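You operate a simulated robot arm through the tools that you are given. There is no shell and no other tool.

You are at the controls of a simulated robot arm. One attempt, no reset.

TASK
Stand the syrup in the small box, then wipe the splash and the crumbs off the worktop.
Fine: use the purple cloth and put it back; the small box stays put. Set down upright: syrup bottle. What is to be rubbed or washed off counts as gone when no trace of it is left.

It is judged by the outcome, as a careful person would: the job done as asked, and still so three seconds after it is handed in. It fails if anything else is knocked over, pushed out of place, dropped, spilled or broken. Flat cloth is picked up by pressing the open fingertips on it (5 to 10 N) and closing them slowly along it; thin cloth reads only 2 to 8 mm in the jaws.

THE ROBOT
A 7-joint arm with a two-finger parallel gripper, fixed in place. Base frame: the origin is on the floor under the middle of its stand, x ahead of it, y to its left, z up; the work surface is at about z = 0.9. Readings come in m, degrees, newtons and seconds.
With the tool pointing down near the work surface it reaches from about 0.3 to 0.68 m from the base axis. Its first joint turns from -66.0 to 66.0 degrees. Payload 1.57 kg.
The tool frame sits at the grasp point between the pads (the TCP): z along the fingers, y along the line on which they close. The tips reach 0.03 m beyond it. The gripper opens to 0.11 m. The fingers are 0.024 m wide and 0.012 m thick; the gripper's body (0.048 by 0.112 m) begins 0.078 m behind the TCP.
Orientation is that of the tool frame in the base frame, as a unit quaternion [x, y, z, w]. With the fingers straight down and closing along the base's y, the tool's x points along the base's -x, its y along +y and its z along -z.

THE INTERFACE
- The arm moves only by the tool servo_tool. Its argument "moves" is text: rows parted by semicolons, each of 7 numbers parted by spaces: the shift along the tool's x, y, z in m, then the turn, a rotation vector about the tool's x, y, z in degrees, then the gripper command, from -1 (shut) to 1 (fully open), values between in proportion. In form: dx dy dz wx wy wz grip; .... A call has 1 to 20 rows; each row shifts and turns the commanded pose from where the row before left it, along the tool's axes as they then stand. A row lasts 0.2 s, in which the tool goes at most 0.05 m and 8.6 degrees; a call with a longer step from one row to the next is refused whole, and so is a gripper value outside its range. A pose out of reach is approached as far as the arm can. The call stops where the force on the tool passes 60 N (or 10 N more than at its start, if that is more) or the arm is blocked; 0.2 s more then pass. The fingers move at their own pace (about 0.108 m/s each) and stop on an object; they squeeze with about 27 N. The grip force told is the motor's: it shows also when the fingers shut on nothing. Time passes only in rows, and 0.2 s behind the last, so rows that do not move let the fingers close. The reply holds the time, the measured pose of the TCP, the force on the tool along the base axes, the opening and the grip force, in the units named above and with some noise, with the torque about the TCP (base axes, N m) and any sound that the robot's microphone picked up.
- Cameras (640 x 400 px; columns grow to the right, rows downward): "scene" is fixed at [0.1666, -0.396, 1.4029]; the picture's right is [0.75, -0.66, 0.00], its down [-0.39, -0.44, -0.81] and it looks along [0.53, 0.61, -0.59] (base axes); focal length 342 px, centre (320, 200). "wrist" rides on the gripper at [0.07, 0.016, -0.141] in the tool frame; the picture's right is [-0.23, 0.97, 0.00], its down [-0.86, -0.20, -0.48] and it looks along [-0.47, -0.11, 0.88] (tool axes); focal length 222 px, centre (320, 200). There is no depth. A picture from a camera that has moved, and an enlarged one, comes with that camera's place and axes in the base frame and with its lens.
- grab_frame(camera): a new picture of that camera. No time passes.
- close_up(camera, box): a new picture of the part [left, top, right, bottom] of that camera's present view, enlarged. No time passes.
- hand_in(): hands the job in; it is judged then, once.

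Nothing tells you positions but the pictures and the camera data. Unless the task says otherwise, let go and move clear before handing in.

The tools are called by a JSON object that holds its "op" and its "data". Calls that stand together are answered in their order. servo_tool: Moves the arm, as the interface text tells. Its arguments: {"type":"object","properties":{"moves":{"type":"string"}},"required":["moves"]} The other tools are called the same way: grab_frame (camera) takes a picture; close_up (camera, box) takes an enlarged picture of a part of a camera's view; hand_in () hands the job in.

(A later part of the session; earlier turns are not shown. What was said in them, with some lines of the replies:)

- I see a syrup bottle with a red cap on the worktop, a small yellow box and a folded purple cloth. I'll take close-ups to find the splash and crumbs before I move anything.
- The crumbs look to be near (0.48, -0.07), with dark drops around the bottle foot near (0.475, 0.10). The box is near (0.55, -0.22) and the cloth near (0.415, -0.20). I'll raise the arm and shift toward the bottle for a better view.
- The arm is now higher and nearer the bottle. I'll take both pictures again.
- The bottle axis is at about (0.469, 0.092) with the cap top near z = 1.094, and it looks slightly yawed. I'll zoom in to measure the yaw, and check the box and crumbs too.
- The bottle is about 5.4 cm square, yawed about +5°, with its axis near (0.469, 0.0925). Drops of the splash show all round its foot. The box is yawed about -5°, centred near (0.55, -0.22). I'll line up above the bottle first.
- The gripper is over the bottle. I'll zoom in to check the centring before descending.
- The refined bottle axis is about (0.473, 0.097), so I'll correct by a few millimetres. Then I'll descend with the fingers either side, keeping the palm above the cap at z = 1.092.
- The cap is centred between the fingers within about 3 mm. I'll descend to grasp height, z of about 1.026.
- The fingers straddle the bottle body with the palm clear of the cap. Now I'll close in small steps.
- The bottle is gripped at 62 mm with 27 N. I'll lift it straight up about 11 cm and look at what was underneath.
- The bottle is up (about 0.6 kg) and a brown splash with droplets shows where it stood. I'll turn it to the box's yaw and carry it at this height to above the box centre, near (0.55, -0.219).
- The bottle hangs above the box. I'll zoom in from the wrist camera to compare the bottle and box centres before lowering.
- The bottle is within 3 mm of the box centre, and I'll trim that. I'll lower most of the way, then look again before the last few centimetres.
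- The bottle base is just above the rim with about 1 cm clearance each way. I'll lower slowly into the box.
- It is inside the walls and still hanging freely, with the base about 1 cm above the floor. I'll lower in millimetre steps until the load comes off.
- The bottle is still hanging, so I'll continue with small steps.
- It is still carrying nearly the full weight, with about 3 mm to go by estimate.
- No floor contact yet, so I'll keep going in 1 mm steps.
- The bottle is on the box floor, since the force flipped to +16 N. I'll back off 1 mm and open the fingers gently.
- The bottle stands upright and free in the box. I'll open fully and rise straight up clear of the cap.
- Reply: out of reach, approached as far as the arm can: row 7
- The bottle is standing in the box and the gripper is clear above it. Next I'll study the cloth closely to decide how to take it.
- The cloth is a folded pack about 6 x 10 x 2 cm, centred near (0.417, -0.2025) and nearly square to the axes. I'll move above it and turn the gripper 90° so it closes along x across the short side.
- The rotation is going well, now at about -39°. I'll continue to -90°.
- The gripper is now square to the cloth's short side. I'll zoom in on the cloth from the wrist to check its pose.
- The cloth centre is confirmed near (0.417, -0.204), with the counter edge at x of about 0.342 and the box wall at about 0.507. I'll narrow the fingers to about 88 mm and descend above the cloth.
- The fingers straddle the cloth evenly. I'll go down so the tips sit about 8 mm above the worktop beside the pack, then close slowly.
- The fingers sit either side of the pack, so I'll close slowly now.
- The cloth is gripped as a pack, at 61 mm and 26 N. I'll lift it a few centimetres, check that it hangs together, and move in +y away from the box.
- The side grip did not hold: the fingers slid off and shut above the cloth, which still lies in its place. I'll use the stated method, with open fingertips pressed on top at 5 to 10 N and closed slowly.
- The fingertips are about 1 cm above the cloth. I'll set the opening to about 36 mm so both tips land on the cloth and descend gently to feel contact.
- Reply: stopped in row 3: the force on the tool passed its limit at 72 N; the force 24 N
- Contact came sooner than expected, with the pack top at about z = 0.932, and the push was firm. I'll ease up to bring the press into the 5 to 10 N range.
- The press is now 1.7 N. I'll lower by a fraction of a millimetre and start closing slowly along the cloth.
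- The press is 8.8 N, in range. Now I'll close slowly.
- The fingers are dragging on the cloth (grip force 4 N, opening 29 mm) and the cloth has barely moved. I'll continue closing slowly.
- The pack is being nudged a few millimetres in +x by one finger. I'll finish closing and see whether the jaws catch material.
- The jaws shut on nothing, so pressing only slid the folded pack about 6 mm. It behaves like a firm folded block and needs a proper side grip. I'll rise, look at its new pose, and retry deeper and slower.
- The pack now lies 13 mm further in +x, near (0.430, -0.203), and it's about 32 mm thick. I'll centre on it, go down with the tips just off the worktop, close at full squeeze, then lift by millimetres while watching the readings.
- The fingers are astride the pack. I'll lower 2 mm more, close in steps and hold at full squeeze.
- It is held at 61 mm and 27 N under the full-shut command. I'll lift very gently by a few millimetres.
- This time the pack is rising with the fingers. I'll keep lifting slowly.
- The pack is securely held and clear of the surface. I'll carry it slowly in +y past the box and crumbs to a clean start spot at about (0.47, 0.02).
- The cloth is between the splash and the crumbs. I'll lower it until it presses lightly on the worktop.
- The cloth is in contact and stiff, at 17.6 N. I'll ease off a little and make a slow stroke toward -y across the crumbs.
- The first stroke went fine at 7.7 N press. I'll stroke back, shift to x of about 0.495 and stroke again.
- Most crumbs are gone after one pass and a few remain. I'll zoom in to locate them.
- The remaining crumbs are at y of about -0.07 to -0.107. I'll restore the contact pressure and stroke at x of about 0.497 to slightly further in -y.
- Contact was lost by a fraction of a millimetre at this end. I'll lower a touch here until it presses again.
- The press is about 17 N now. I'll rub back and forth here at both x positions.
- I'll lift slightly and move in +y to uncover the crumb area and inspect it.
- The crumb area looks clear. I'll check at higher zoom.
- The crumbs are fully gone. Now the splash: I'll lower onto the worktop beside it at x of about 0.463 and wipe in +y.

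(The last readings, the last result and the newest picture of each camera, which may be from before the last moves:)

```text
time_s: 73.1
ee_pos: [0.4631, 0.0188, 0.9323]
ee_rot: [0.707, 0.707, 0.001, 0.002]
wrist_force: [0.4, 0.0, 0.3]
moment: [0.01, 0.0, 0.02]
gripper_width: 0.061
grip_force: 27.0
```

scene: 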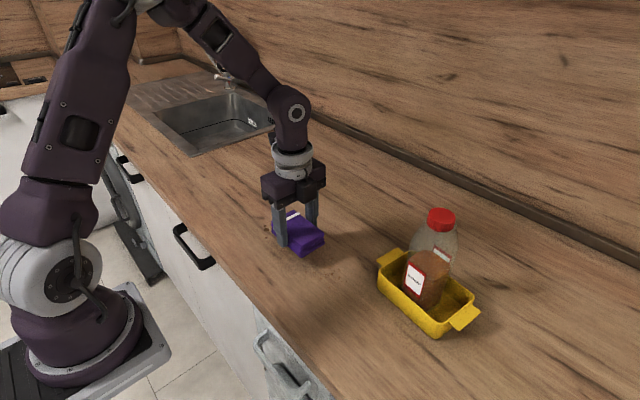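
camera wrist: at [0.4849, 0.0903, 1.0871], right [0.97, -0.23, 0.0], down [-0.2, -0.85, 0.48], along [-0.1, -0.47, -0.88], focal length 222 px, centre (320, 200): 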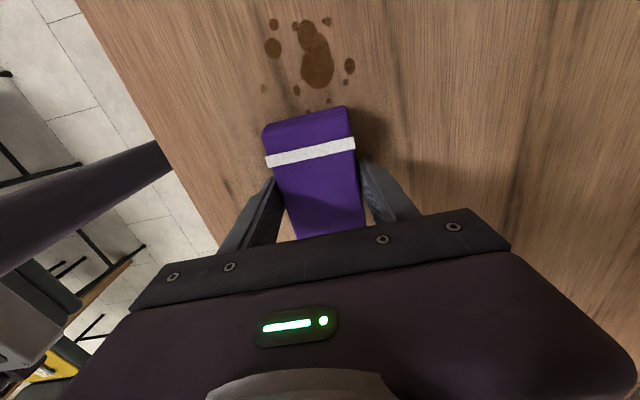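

{"op": "servo_tool", "data": {"moves": "0 0 0.0004 0 0 0 -1; 0 0 0 0 0 0 -1"}}

{"op": "close_up", "data": {"camera": "scene", "box": [250, 190, 340, 270]}}

{"op": "grab_frame", "data": {"camera": "wrist"}}

```text
time_s: 73.7
ee_pos: [0.4635, 0.0182, 0.9332]
ee_rot: [0.707, 0.707, 0.001, 0.001]
wrist_force: [0.8, -1.1, 3.1]
moment: [0.03, 0.07, 0.02]
gripper_width: 0.0609
grip_force: 27.6
```

```text
5.00 times, centred on (295, 230) of scene
camera zoom: at [0.1666, -0.396, 1.4029], right [0.75, -0.66, 0.0], down [-0.39, -0.44, -0.81], along [0.53, 0.61, -0.59], focal length 1710 px, centre (445, 50)
```

zoom: 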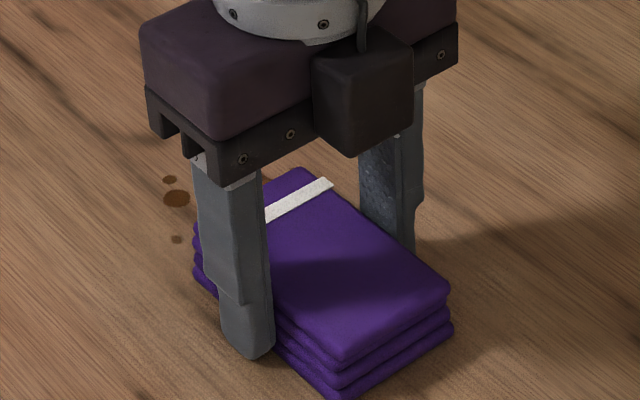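

```text
taken
camera wrist: at [0.48, 0.0896, 1.0733], right [0.97, -0.23, 0.0], down [-0.2, -0.85, 0.48], along [-0.1, -0.47, -0.88], focal length 222 px, centre (320, 200)
```

wrist: 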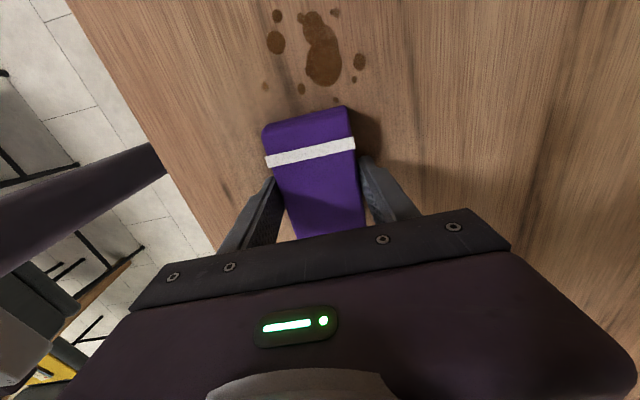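

The press is about 3 N. I'll add a touch and make the first stroke across the splash.

{"op": "servo_tool", "data": {"moves": "0 0 0.0002 0 0 0 -1; 0.006 0 0 0 0 0 -1; 0.012 0 0 0 0 0 -1; 0.014 0 0 0 0 0 -1; 0.014 0 0 0 0 0 -1; 0.014 0 0 0 0 0 -1; 0.014 0 0 0 0 0 -1; 0.014 0 0 0 0 0 -1; 0.014 0 0 0 0 0 -1; 0.014 0 0 0 0 0 -1; 0.012 0 0 0 0 0 -1; 0.008 0 0 0 0 0 -1; 0.004 0 0 0 0 0 -1; 0 0 0 0 0 0 -1"}}

{"op": "close_up", "data": {"camera": "scene", "box": [220, 160, 360, 280]}}

```text
time_s: 76.7
ee_pos: [0.4619, 0.1598, 0.9322]
ee_rot: [0.707, 0.707, 0.001, 0.002]
wrist_force: [-0.6, -9.8, 17.6]
moment: [-0.12, 0.13, -0.02]
gripper_width: 0.0612
grip_force: 26.8
```

```text
3.33 times, centred on (290, 220) of scene
camera zoom: at [0.1664, -0.3963, 1.4029], right [0.75, -0.66, 0.0], down [-0.39, -0.44, -0.81], along [0.53, 0.61, -0.59], focal length 1140 px, centre (420, 133)
```

zoom: 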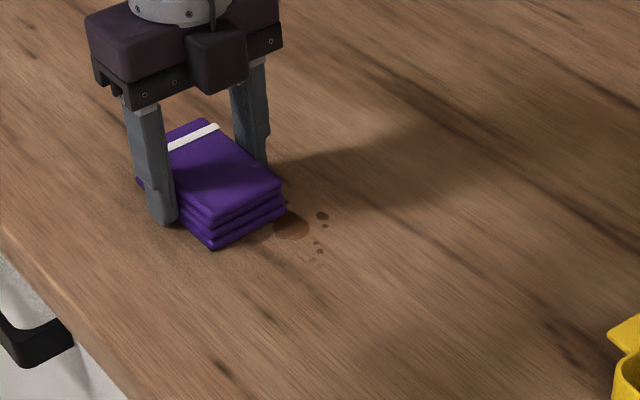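

The splash is fading after one stroke. I'll shift +2 cm in x and stroke back.

{"op": "servo_tool", "data": {"moves": "0 0.008 0 0 0 0 -1; 0 0.01 0 0 0 0 -1; 0 0.004 0 0 0 0 -1; -0.006 0 0 0 0 0 -1; -0.012 0 0 0 0 0 -1; -0.014 0 0 0 0 0 -1; -0.014 0 0 0 0 0 -1; -0.014 0 0 0 0 0 -1; -0.014 0 0 0 0 0 -1; -0.014 0 0 0 0 0 -1; -0.014 0 0 0 0 0 -1; -0.014 0 0 0 0 0 -1; -0.01 0 0 0 0 0 -1; -0.006 0 0 0 0 0 -1; 0 0 0 0 0 0 -1"}}

{"op": "close_up", "data": {"camera": "scene", "box": [220, 160, 360, 280]}}

```text
time_s: 79.9
ee_pos: [0.4846, 0.0273, 0.9317]
ee_rot: [0.708, 0.707, 0.001, 0.002]
wrist_force: [0.4, 0.7, -0.4]
moment: [-0.01, 0.0, -0.02]
gripper_width: 0.0611
grip_force: 27.2
```

```text
3.33 times, centred on (290, 220) of scene
camera zoom: at [0.1666, -0.396, 1.4029], right [0.75, -0.66, 0.0], down [-0.39, -0.44, -0.81], along [0.53, 0.61, -0.59], focal length 1140 px, centre (420, 133)
```

zoom: 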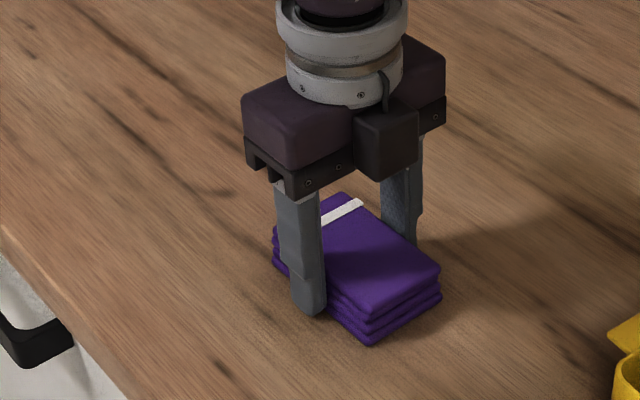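

What is visible of the splash is gone. I'll lift slightly and back away in -y to check the part under the cloth.

{"op": "servo_tool", "data": {"moves": "0 0 -0.006 0 0 0 -1; -0.008 0 -0.006 0 0 0 -1; -0.016 0 0 0 0 0 -1; -0.02 0 0 0 0 0 -1; -0.016 0 0 0 0 0 -1; -0.008 0 0 0 0 0 -1; 0 0 0 0 0 0 -1"}}

{"op": "close_up", "data": {"camera": "scene", "box": [220, 170, 360, 280]}}

{"op": "grab_frame", "data": {"camera": "wrist"}}

{"op": "close_up", "data": {"camera": "scene", "box": [255, 205, 315, 255]}}

```text
time_s: 81.5
ee_pos: [0.4858, -0.0413, 0.9441]
ee_rot: [0.707, 0.707, 0.001, 0.002]
wrist_force: [-0.6, 0.4, -0.5]
moment: [-0.01, -0.02, 0.01]
gripper_width: 0.0609
grip_force: 26.9
```

```text
3.64 times, centred on (290, 225) of scene
camera zoom: at [0.1666, -0.396, 1.4029], right [0.75, -0.66, 0.0], down [-0.39, -0.44, -0.81], along [0.53, 0.61, -0.59], focal length 1244 px, centre (429, 109)
```

zoom: 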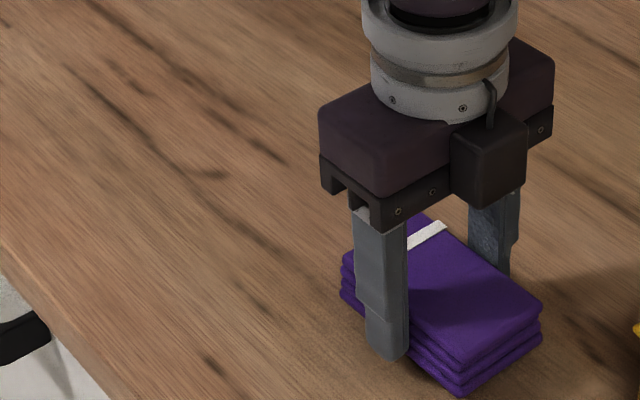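

```text
taken
camera wrist: at [0.5018, 0.029, 1.0858], right [0.97, -0.23, 0.0], down [-0.2, -0.85, 0.48], along [-0.1, -0.47, -0.88], focal length 222 px, centre (320, 200)
```

wrist: 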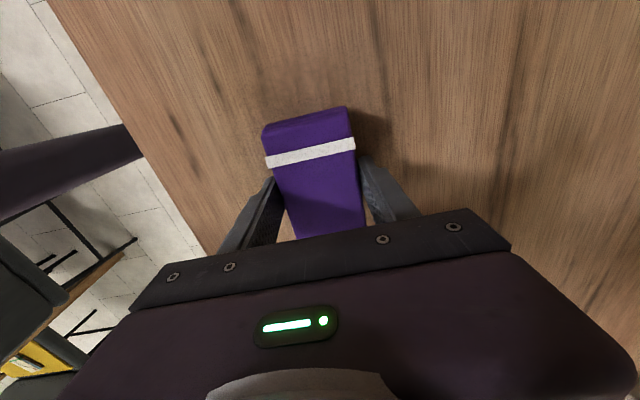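

```text
8.00 times, centred on (285, 230) of scene
camera zoom: at [0.1666, -0.396, 1.4029], right [0.75, -0.66, 0.0], down [-0.39, -0.44, -0.81], along [0.53, 0.61, -0.59], focal length 2736 px, centre (600, -40)
```

zoom: 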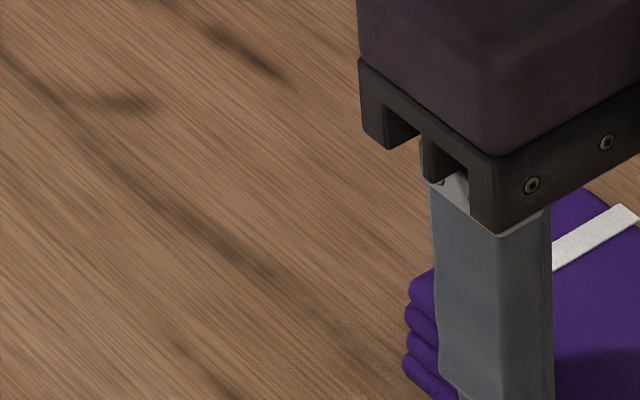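

The splash looks gone. I'll zoom the wrist view over the same patch to catch any faint trace the gripper hides from the scene camera.

{"op": "close_up", "data": {"camera": "wrist", "box": [180, 0, 460, 120]}}

{"op": "close_up", "data": {"camera": "wrist", "box": [240, 0, 380, 90]}}

```text
2.29 times, centred on (320, 60) of wrist
camera zoom: at [0.5018, 0.029, 1.0858], right [0.97, -0.23, 0.0], down [-0.2, -0.85, 0.48], along [-0.1, -0.47, -0.88], focal length 508 px, centre (320, 520)
```

zoom: 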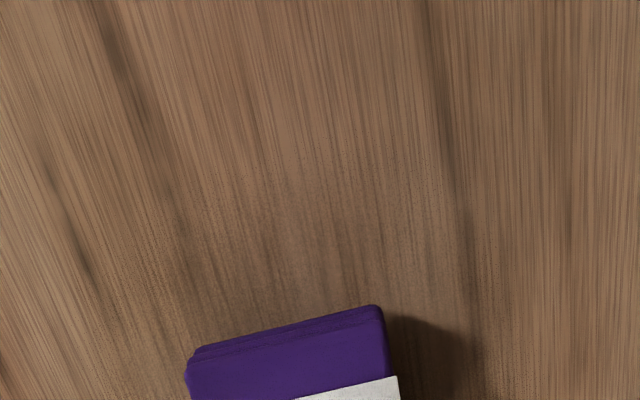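

```text
4.44 times, centred on (310, 45) of wrist
camera zoom: at [0.5018, 0.029, 1.0858], right [0.97, -0.23, 0.0], down [-0.2, -0.85, 0.48], along [-0.1, -0.47, -0.88], focal length 987 px, centre (364, 889)
```

zoom: 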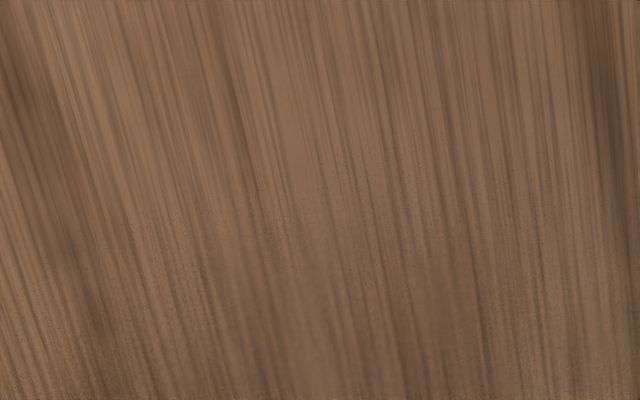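

The wrist view doesn't reach the whole splash area. I'll move the cloth over toward x = 0.43 so the scene camera gets a clear look before I decide whether more wiping is needed.

{"op": "servo_tool", "data": {"moves": "0 -0.006 -0.006 0 0 0 -1; -0.004 -0.014 -0.008 0 0 0 -1; -0.01 -0.016 -0.006 0 0 0 -1; -0.014 -0.014 0 0 0 0 -1; -0.014 -0.006 0 0 0 0 -1; -0.012 0 0 0 0 0 -1; -0.006 0 0 0 0 0 -1; 0 0 0 0 0 0 -1"}}

{"op": "grab_frame", "data": {"camera": "scene"}}

{"op": "close_up", "data": {"camera": "scene", "box": [240, 180, 340, 260]}}

{"op": "close_up", "data": {"camera": "scene", "box": [255, 205, 315, 255]}}

```text
time_s: 83.3
ee_pos: [0.428, -0.1003, 0.9645]
ee_rot: [0.706, 0.708, 0.001, 0.002]
wrist_force: [-0.2, 0.2, -1.3]
moment: [0.04, 0.03, -0.02]
gripper_width: 0.0609
grip_force: 27.2
```

```text
taken
```

scene: 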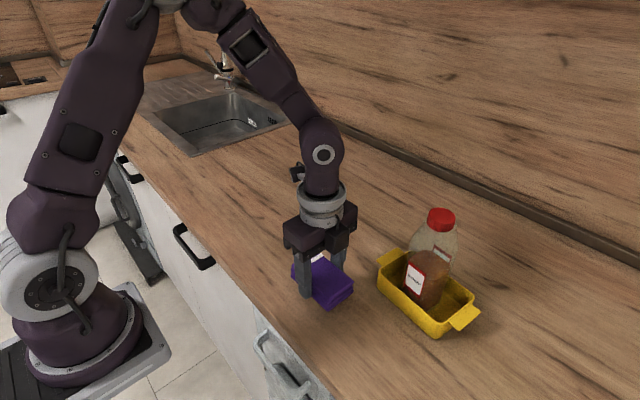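

```text
5.00 times, centred on (290, 220) of scene
camera zoom: at [0.1666, -0.396, 1.4029], right [0.75, -0.66, 0.0], down [-0.39, -0.44, -0.81], along [0.53, 0.61, -0.59], focal length 1710 px, centre (470, 100)
```

zoom: 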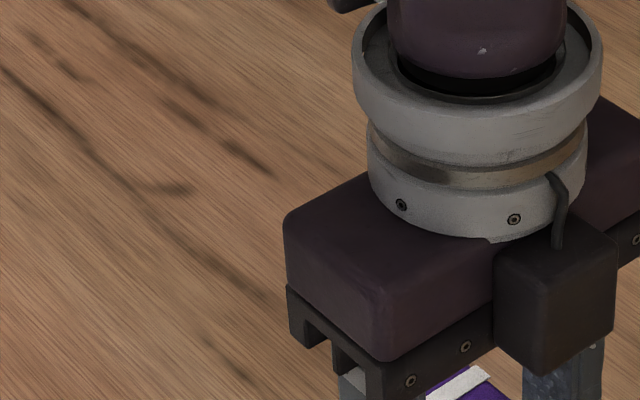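

```text
8.00 times, centred on (285, 230) of scene
camera zoom: at [0.1666, -0.396, 1.4029], right [0.75, -0.66, 0.0], down [-0.39, -0.44, -0.81], along [0.53, 0.61, -0.59], focal length 2736 px, centre (600, -40)
```

zoom: 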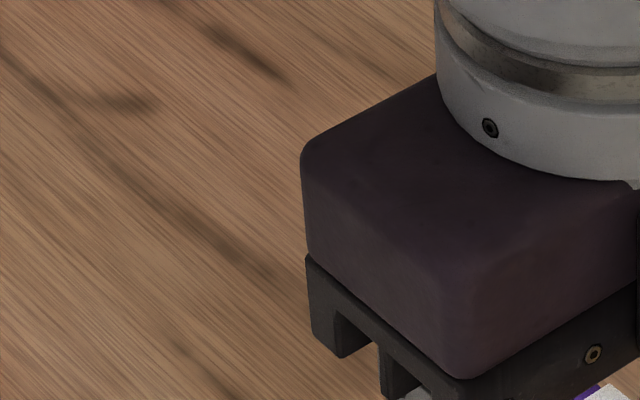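

The gripper still blocks the line of sight, so I'll continue back toward the cloth's spot.

{"op": "servo_tool", "data": {"moves": "-0.006 0 0 0 0 0 -1; -0.014 0 0 0 0 0 -1; -0.02 0 0 0 0 0 -1; -0.02 0 0 0 0 0 -1; -0.02 0 0 0 0 0 -1; -0.014 0 0 0 0 0 -1; -0.007 0 0 0 0 0 -1; 0 0 0 0 0 0 -1"}}

{"op": "grab_frame", "data": {"camera": "scene"}}

{"op": "close_up", "data": {"camera": "scene", "box": [240, 180, 340, 260]}}

{"op": "close_up", "data": {"camera": "scene", "box": [255, 205, 315, 255]}}

{"op": "close_up", "data": {"camera": "scene", "box": [290, 230, 390, 310]}}

```text
time_s: 85.1
ee_pos: [0.4294, -0.2022, 0.9645]
ee_rot: [0.707, 0.707, 0.0, 0.001]
wrist_force: [0.2, 1.3, -0.3]
moment: [0.01, 0.0, -0.01]
gripper_width: 0.0611
grip_force: 27.0
```

```text
taken
```

scene: 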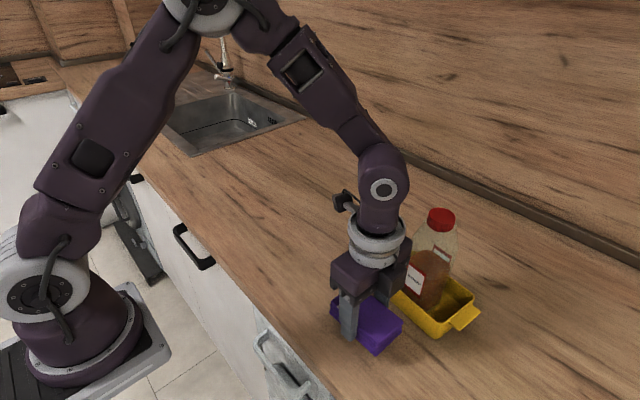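

```text
5.00 times, centred on (290, 220) of scene
camera zoom: at [0.1666, -0.396, 1.4029], right [0.75, -0.66, 0.0], down [-0.39, -0.44, -0.81], along [0.53, 0.61, -0.59], focal length 1710 px, centre (470, 100)
```

zoom: 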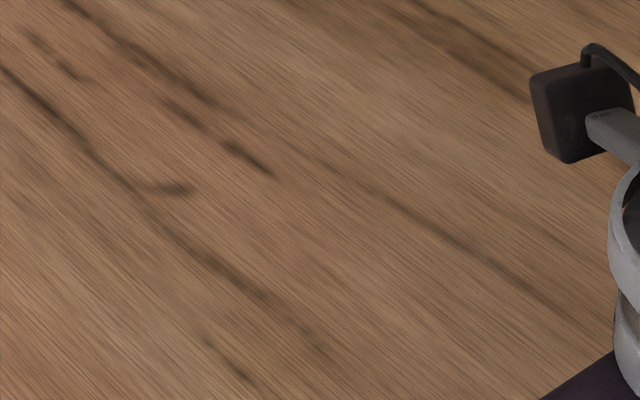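

```text
8.00 times, centred on (285, 230) of scene
camera zoom: at [0.1666, -0.396, 1.4029], right [0.75, -0.66, 0.0], down [-0.39, -0.44, -0.81], along [0.53, 0.61, -0.59], focal length 2736 px, centre (600, -40)
```

zoom: 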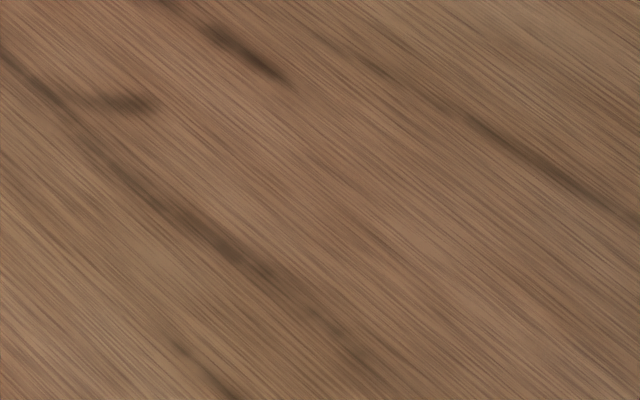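

```text
5.00 times, centred on (340, 270) of scene
camera zoom: at [0.1666, -0.396, 1.4029], right [0.75, -0.66, 0.0], down [-0.39, -0.44, -0.81], along [0.53, 0.61, -0.59], focal length 1710 px, centre (220, -150)
```

zoom: 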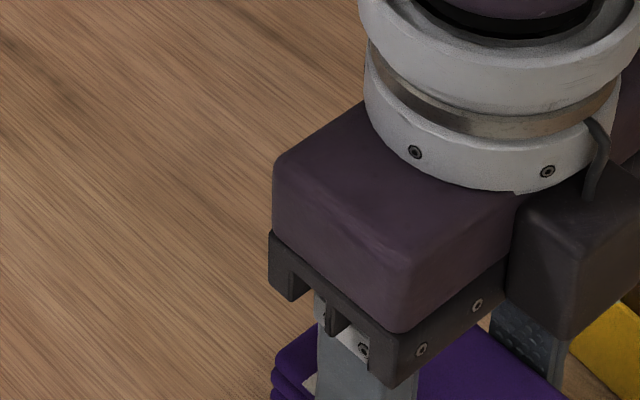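

At 8x zoom the splash area looks clean. I'll check once more at higher magnification for faint residue, particularly where the right-hand droplets were.

{"op": "close_up", "data": {"camera": "scene", "box": [270, 212, 302, 246]}}

{"op": "close_up", "data": {"camera": "scene", "box": [255, 210, 285, 245]}}

{"op": "close_up", "data": {"camera": "wrist", "box": [240, 90, 400, 240]}}

```text
11.76 times, centred on (286, 229) of scene
camera zoom: at [0.1666, -0.396, 1.4029], right [0.75, -0.66, 0.0], down [-0.39, -0.44, -0.81], along [0.53, 0.61, -0.59], focal length 4024 px, centre (720, -141)
```

zoom: 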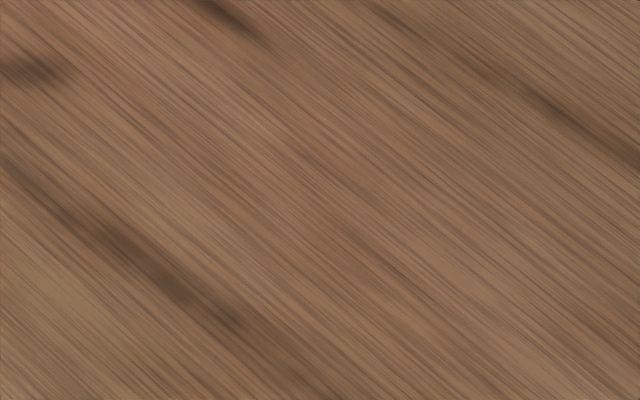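

```text
11.43 times, centred on (270, 228) of scene
camera zoom: at [0.1666, -0.396, 1.4029], right [0.75, -0.66, 0.0], down [-0.39, -0.44, -0.81], along [0.53, 0.61, -0.59], focal length 3909 px, centre (891, -114)
```

zoom: 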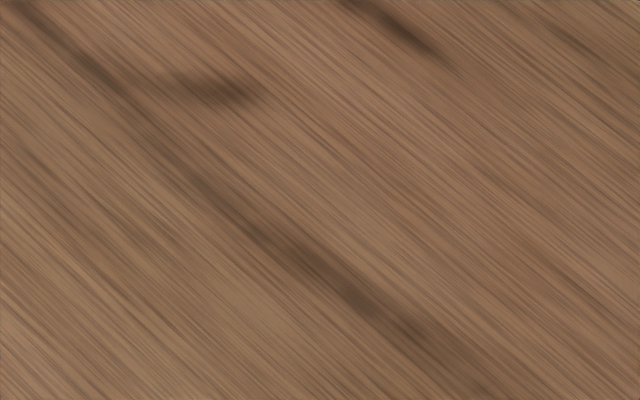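

```text
2.67 times, centred on (320, 165) of wrist
camera zoom: at [0.4459, -0.1315, 1.1045], right [0.97, -0.23, 0.0], down [-0.2, -0.85, 0.48], along [-0.1, -0.47, -0.88], focal length 592 px, centre (320, 293)
```

zoom: 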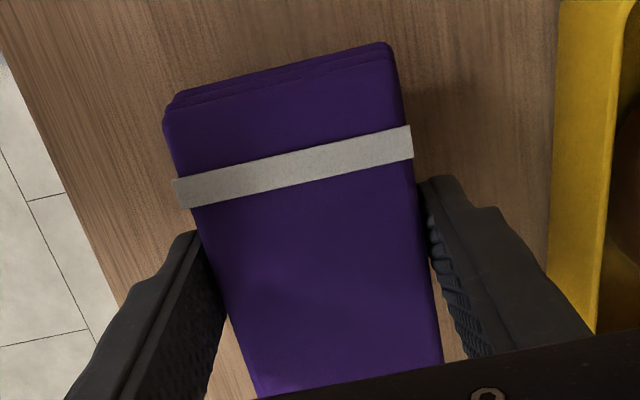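

Both spots are wiped clean. Now I'll put the cloth back at its original spot, TCP of about (0.4165, -0.204), lowering gently until it touches.

{"op": "servo_tool", "data": {"moves": "-0.0009 -0.006 0 0 0 0 -1; -0.0009 -0.007 0 0 0 0 -1; 0 0 0.006 0 0 0 -1; 0 0 0.01 0 0 0 -1; 0 0 0.008 0 0 0 -1; 0 0 0.004 0 0 0 -1; 0 0 0 0 0 0 -1"}}

{"op": "close_up", "data": {"camera": "scene", "box": [300, 240, 420, 390]}}

```text
time_s: 86.7
ee_pos: [0.418, -0.2031, 0.9351]
ee_rot: [0.707, 0.707, 0.001, 0.002]
wrist_force: [-0.8, -0.1, -0.4]
moment: [0.03, 0.02, 0.02]
gripper_width: 0.0609
grip_force: 27.0
```

```text
2.67 times, centred on (360, 315) of scene
camera zoom: at [0.1666, -0.396, 1.4029], right [0.75, -0.66, 0.0], down [-0.39, -0.44, -0.81], along [0.53, 0.61, -0.59], focal length 912 px, centre (213, -107)
```

zoom: 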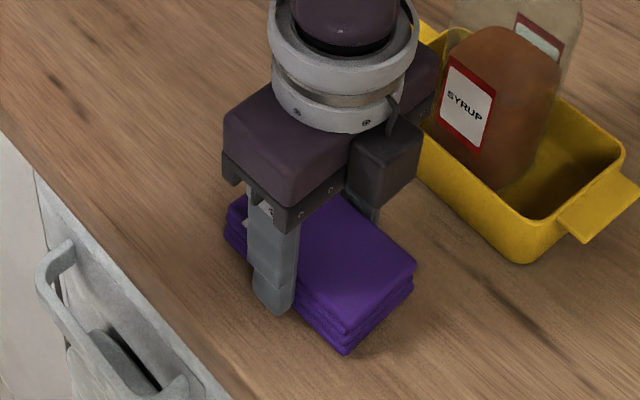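

The cloth is over its original place and about 2 mm above the worktop. I'll lower in tiny steps.

{"op": "servo_tool", "data": {"moves": "0 0 0.001 0 0 0 -1; 0 0 0.001 0 0 0 -1; 0 0 0 0 0 0 -1"}}

{"op": "servo_tool", "data": {"moves": "0 0 0.0007 0 0 0 -1; 0 0 0 0 0 0 -1"}}

```text
time_s: 87.5
ee_pos: [0.4155, -0.2031, 0.9344]
ee_rot: [0.707, 0.707, 0.001, 0.002]
wrist_force: [-0.2, 0.4, -0.5]
moment: [-0.02, -0.04, 0.03]
gripper_width: 0.061
grip_force: 27.2
```

```text
time_s: 88.1
ee_pos: [0.4161, -0.2027, 0.9334]
ee_rot: [0.707, 0.707, 0.001, 0.002]
wrist_force: [0.6, 0.5, -0.4]
moment: [0.02, -0.03, 0.01]
gripper_width: 0.0611
grip_force: 26.6
```

{"op": "servo_tool", "data": {"moves": "0 0 0.0007 0 0 0 -1; 0 0 0 0 0 0 -1"}}

{"op": "servo_tool", "data": {"moves": "0 0 0.0005 0 0 0 -1; 0 0 0 0 0 0 -1"}}

```text
time_s: 88.7
ee_pos: [0.4161, -0.2038, 0.9323]
ee_rot: [0.708, 0.707, 0.001, 0.002]
wrist_force: [-0.2, -0.1, -0.8]
moment: [0.03, -0.03, 0.04]
gripper_width: 0.0612
grip_force: 27.8
```

```text
time_s: 89.3
ee_pos: [0.4163, -0.2036, 0.9322]
ee_rot: [0.708, 0.707, 0.001, 0.002]
wrist_force: [-0.5, -0.2, 0.5]
moment: [-0.03, 0.12, 0.01]
gripper_width: 0.0608
grip_force: 26.6
```

The weight is coming off, so the cloth is touching the worktop. I'll open slowly and evenly.

{"op": "servo_tool", "data": {"moves": "0 0 0.0003 0 0 0 -1; 0 0 0 0 0 0 -0.3; 0 0 0 0 0 0 0.08; 0 0 0 0 0 0 0.12; 0 0 0 0 0 0 0.18; 0 0 0 0 0 0 0.3; 0 0 0 0 0 0 0.5; 0 0 0 0 0 0 0.6; 0 0 0 0 0 0 0.6"}}

{"op": "close_up", "data": {"camera": "scene", "box": [300, 240, 420, 390]}}

{"op": "grab_frame", "data": {"camera": "wrist"}}

```text
time_s: 91.3
ee_pos: [0.4168, -0.2039, 0.9313]
ee_rot: [0.707, 0.707, 0.001, 0.001]
wrist_force: [-0.4, -1.1, 0.7]
moment: [-0.01, 0.03, 0.01]
gripper_width: 0.088
grip_force: 0.1
```

```text
2.67 times, centred on (360, 315) of scene
camera zoom: at [0.1666, -0.396, 1.4029], right [0.75, -0.66, 0.0], down [-0.39, -0.44, -0.81], along [0.53, 0.61, -0.59], focal length 912 px, centre (213, -107)
```

zoom: 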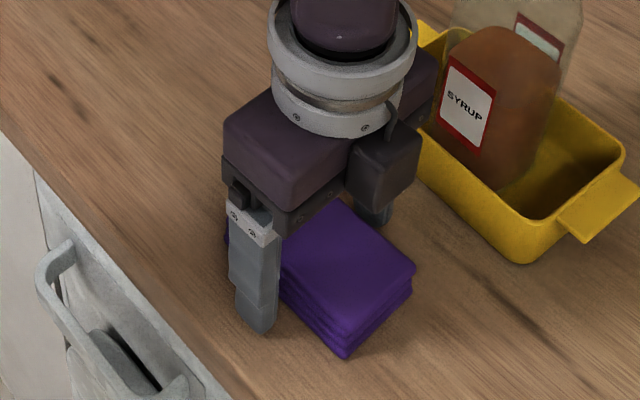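

```text
taken
camera wrist: at [0.433, -0.1332, 1.0728], right [0.97, -0.23, 0.0], down [-0.2, -0.85, 0.48], along [-0.1, -0.47, -0.88], focal length 222 px, centre (320, 200)
```

wrist: 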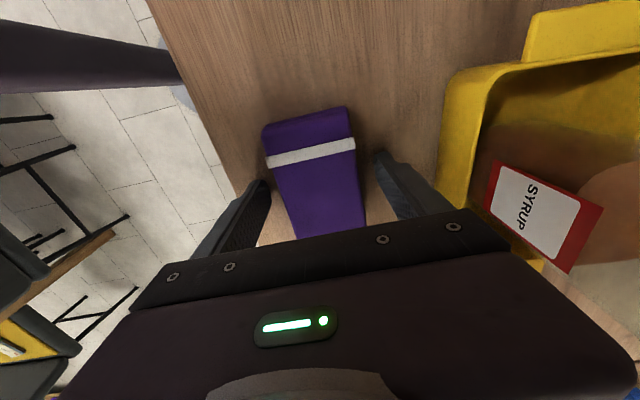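

The cloth is free and back in place. I'll rise straight up and clear, then inspect everything.

{"op": "servo_tool", "data": {"moves": "0 0 -0.01 0 0 0 0.6; 0 0 -0.03 0 0 0 0.6; 0 0 -0.045 0 0 0 0.6; 0 0 -0.045 0 0 0 0.6; 0 0 -0.045 0 0 0 0.6; 0 0 -0.045 0 0 0 0.6; 0 0 -0.02 0 0 0 0.6; 0.02 0 0 0 0 0 0.6; 0.04 -0.01 0 0 0 0 0.6; 0.04 -0.01 0 0 0 0 0.6; 0.04 -0.01 0 0 0 0 0.6; 0.04 0 0 0 0 0 0.6; 0.03 0 0 0 0 0 0.6; 0 0 0 0 0 0 0.6"}}

{"op": "grab_frame", "data": {"camera": "scene"}}

{"op": "grab_frame", "data": {"camera": "wrist"}}

{"op": "close_up", "data": {"camera": "scene", "box": [315, 295, 405, 380]}}

{"op": "close_up", "data": {"camera": "scene", "box": [370, 200, 490, 345]}}

```text
time_s: 94.3
ee_pos: [0.3839, 0.006, 1.1724]
ee_rot: [0.707, 0.707, 0.001, 0.002]
wrist_force: [0.0, -1.1, 0.9]
moment: [0.02, 0.01, 0.0]
gripper_width: 0.088
grip_force: 0.0
```

```text
taken
```

scene: 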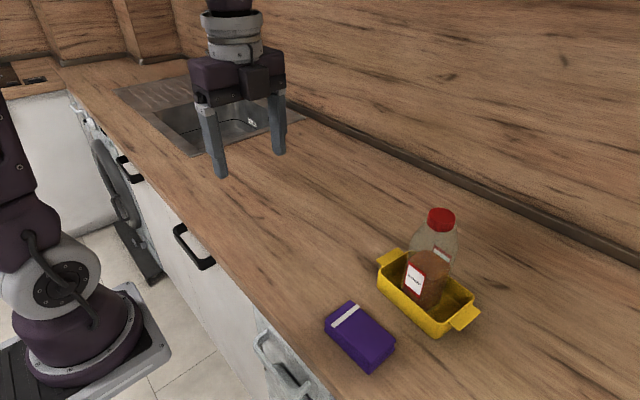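

```text
taken
camera wrist: at [0.401, 0.076, 1.3133], right [0.97, -0.23, 0.0], down [-0.2, -0.85, 0.48], along [-0.1, -0.47, -0.88], focal length 222 px, centre (320, 200)
```

wrist: 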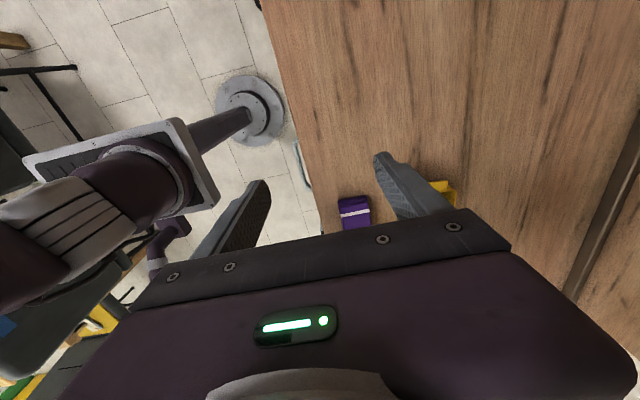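

```text
4.71 times, centred on (360, 338) of scene
camera zoom: at [0.1666, -0.396, 1.4029], right [0.75, -0.66, 0.0], down [-0.39, -0.44, -0.81], along [0.53, 0.61, -0.59], focal length 1609 px, centre (132, -447)
```

zoom: 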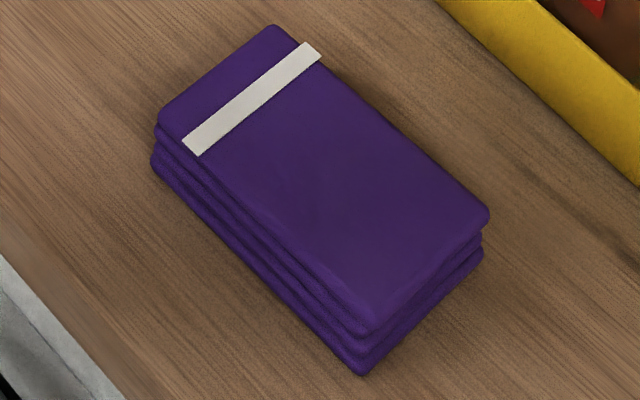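

```text
2.76 times, centred on (430, 272) of scene
camera zoom: at [0.1666, -0.396, 1.4029], right [0.75, -0.66, 0.0], down [-0.39, -0.44, -0.81], along [0.53, 0.61, -0.59], focal length 944 px, centre (17, 0)
```

zoom: 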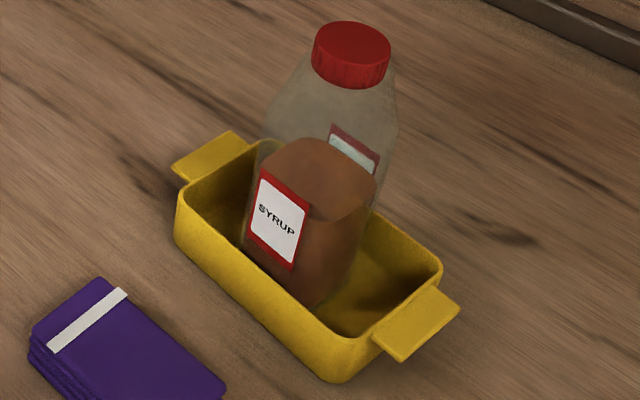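

Everything is in place and the cloth is within 2–3 mm of its original spot. I'll do a final zoomed inspection of both wiped areas and the rest of the worktop.

{"op": "close_up", "data": {"camera": "scene", "box": [240, 190, 320, 250]}}

{"op": "close_up", "data": {"camera": "scene", "box": [305, 240, 385, 310]}}

{"op": "close_up", "data": {"camera": "wrist", "box": [300, 0, 500, 140]}}

{"op": "close_up", "data": {"camera": "wrist", "box": [320, 80, 460, 200]}}

{"op": "close_up", "data": {"camera": "scene", "box": [270, 130, 470, 260]}}

{"op": "close_up", "data": {"camera": "scene", "box": [440, 200, 640, 400]}}

```text
6.67 times, centred on (280, 220) of scene
camera zoom: at [0.1666, -0.396, 1.4029], right [0.75, -0.66, 0.0], down [-0.39, -0.44, -0.81], along [0.53, 0.61, -0.59], focal length 2280 px, centre (587, 67)
```

zoom: 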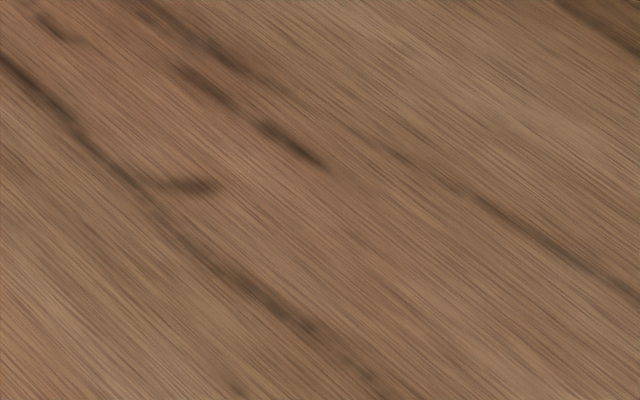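

```text
5.71 times, centred on (345, 275) of scene
camera zoom: at [0.1666, -0.396, 1.4029], right [0.75, -0.66, 0.0], down [-0.39, -0.44, -0.81], along [0.53, 0.61, -0.59], focal length 1954 px, centre (177, -229)
```

zoom: 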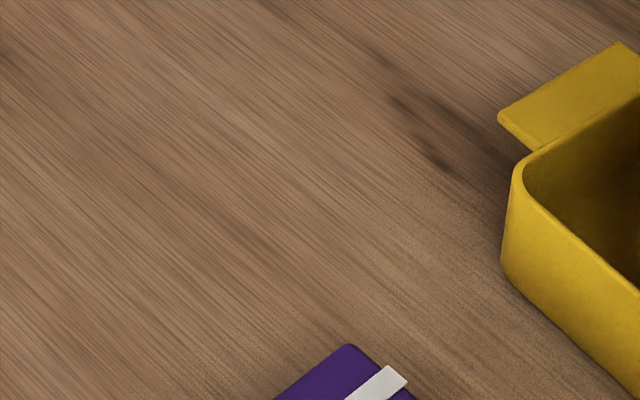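

```text
2.86 times, centred on (400, 70) of wrist
camera zoom: at [0.401, 0.076, 1.3133], right [0.97, -0.23, 0.0], down [-0.2, -0.85, 0.48], along [-0.1, -0.47, -0.88], focal length 635 px, centre (91, 571)
```

zoom: 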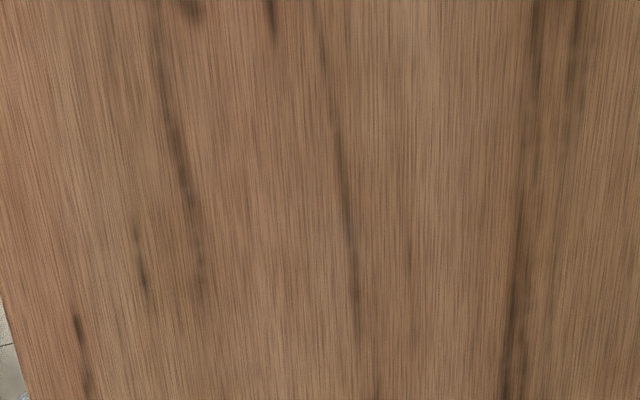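

```text
3.33 times, centred on (390, 140) of wrist
camera zoom: at [0.401, 0.076, 1.3133], right [0.97, -0.23, 0.0], down [-0.2, -0.85, 0.48], along [-0.1, -0.47, -0.88], focal length 740 px, centre (87, 400)
```

zoom: 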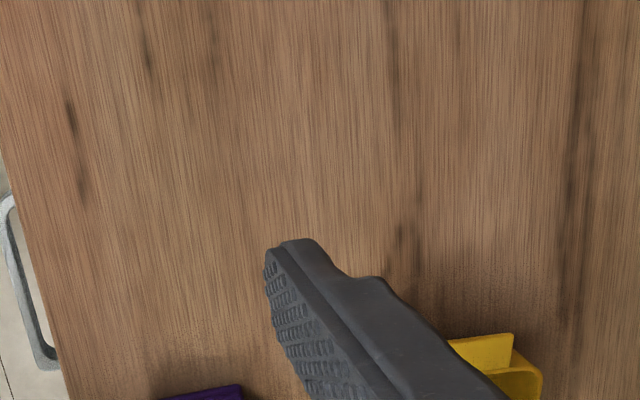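

```text
3.08 times, centred on (370, 195) of scene
camera zoom: at [0.1666, -0.396, 1.4029], right [0.75, -0.66, 0.0], down [-0.39, -0.44, -0.81], along [0.53, 0.61, -0.59], focal length 1052 px, centre (166, 215)
```

zoom: 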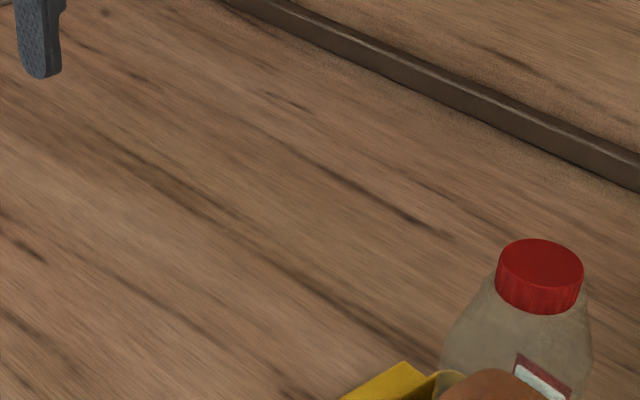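

```text
2.00 times, centred on (540, 300) of scene
camera zoom: at [0.1666, -0.396, 1.4029], right [0.75, -0.66, 0.0], down [-0.39, -0.44, -0.81], along [0.53, 0.61, -0.59], focal length 684 px, centre (-120, 0)
```

zoom: 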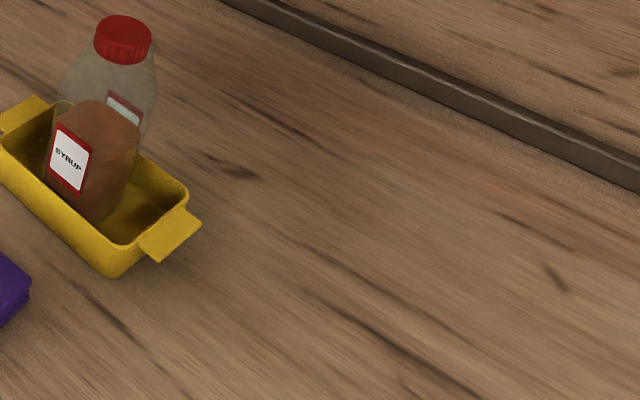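

The worktop is clean where the splash and crumbs were. The syrup stands upright in the box, which has not moved, the cloth is back on its spot and the gripper is empty and clear. I'm handing in.

{"op": "hand_in", "data": {}}

```text
The job is handed in.
```

The job is done and handed in. The syrup bottle stands upright in the small yellow box, and the splash and crumbs are wiped off. In zoomed views from both cameras I found no trace of either on the worktop.

- **Box:** it stayed in place, and I saw no shift in the pictures.
- **Cloth:** my first two tries at picking it up failed. One slipped off its sides, and the other briefly pressed down at about 72 N and slid it 13 mm. A deeper side grip then held, and I put the cloth back within about 3 mm of where it started.
- **Everything else:** I saw nothing knocked over, dropped or spilled. The gripper was empty and clear when I handed in.
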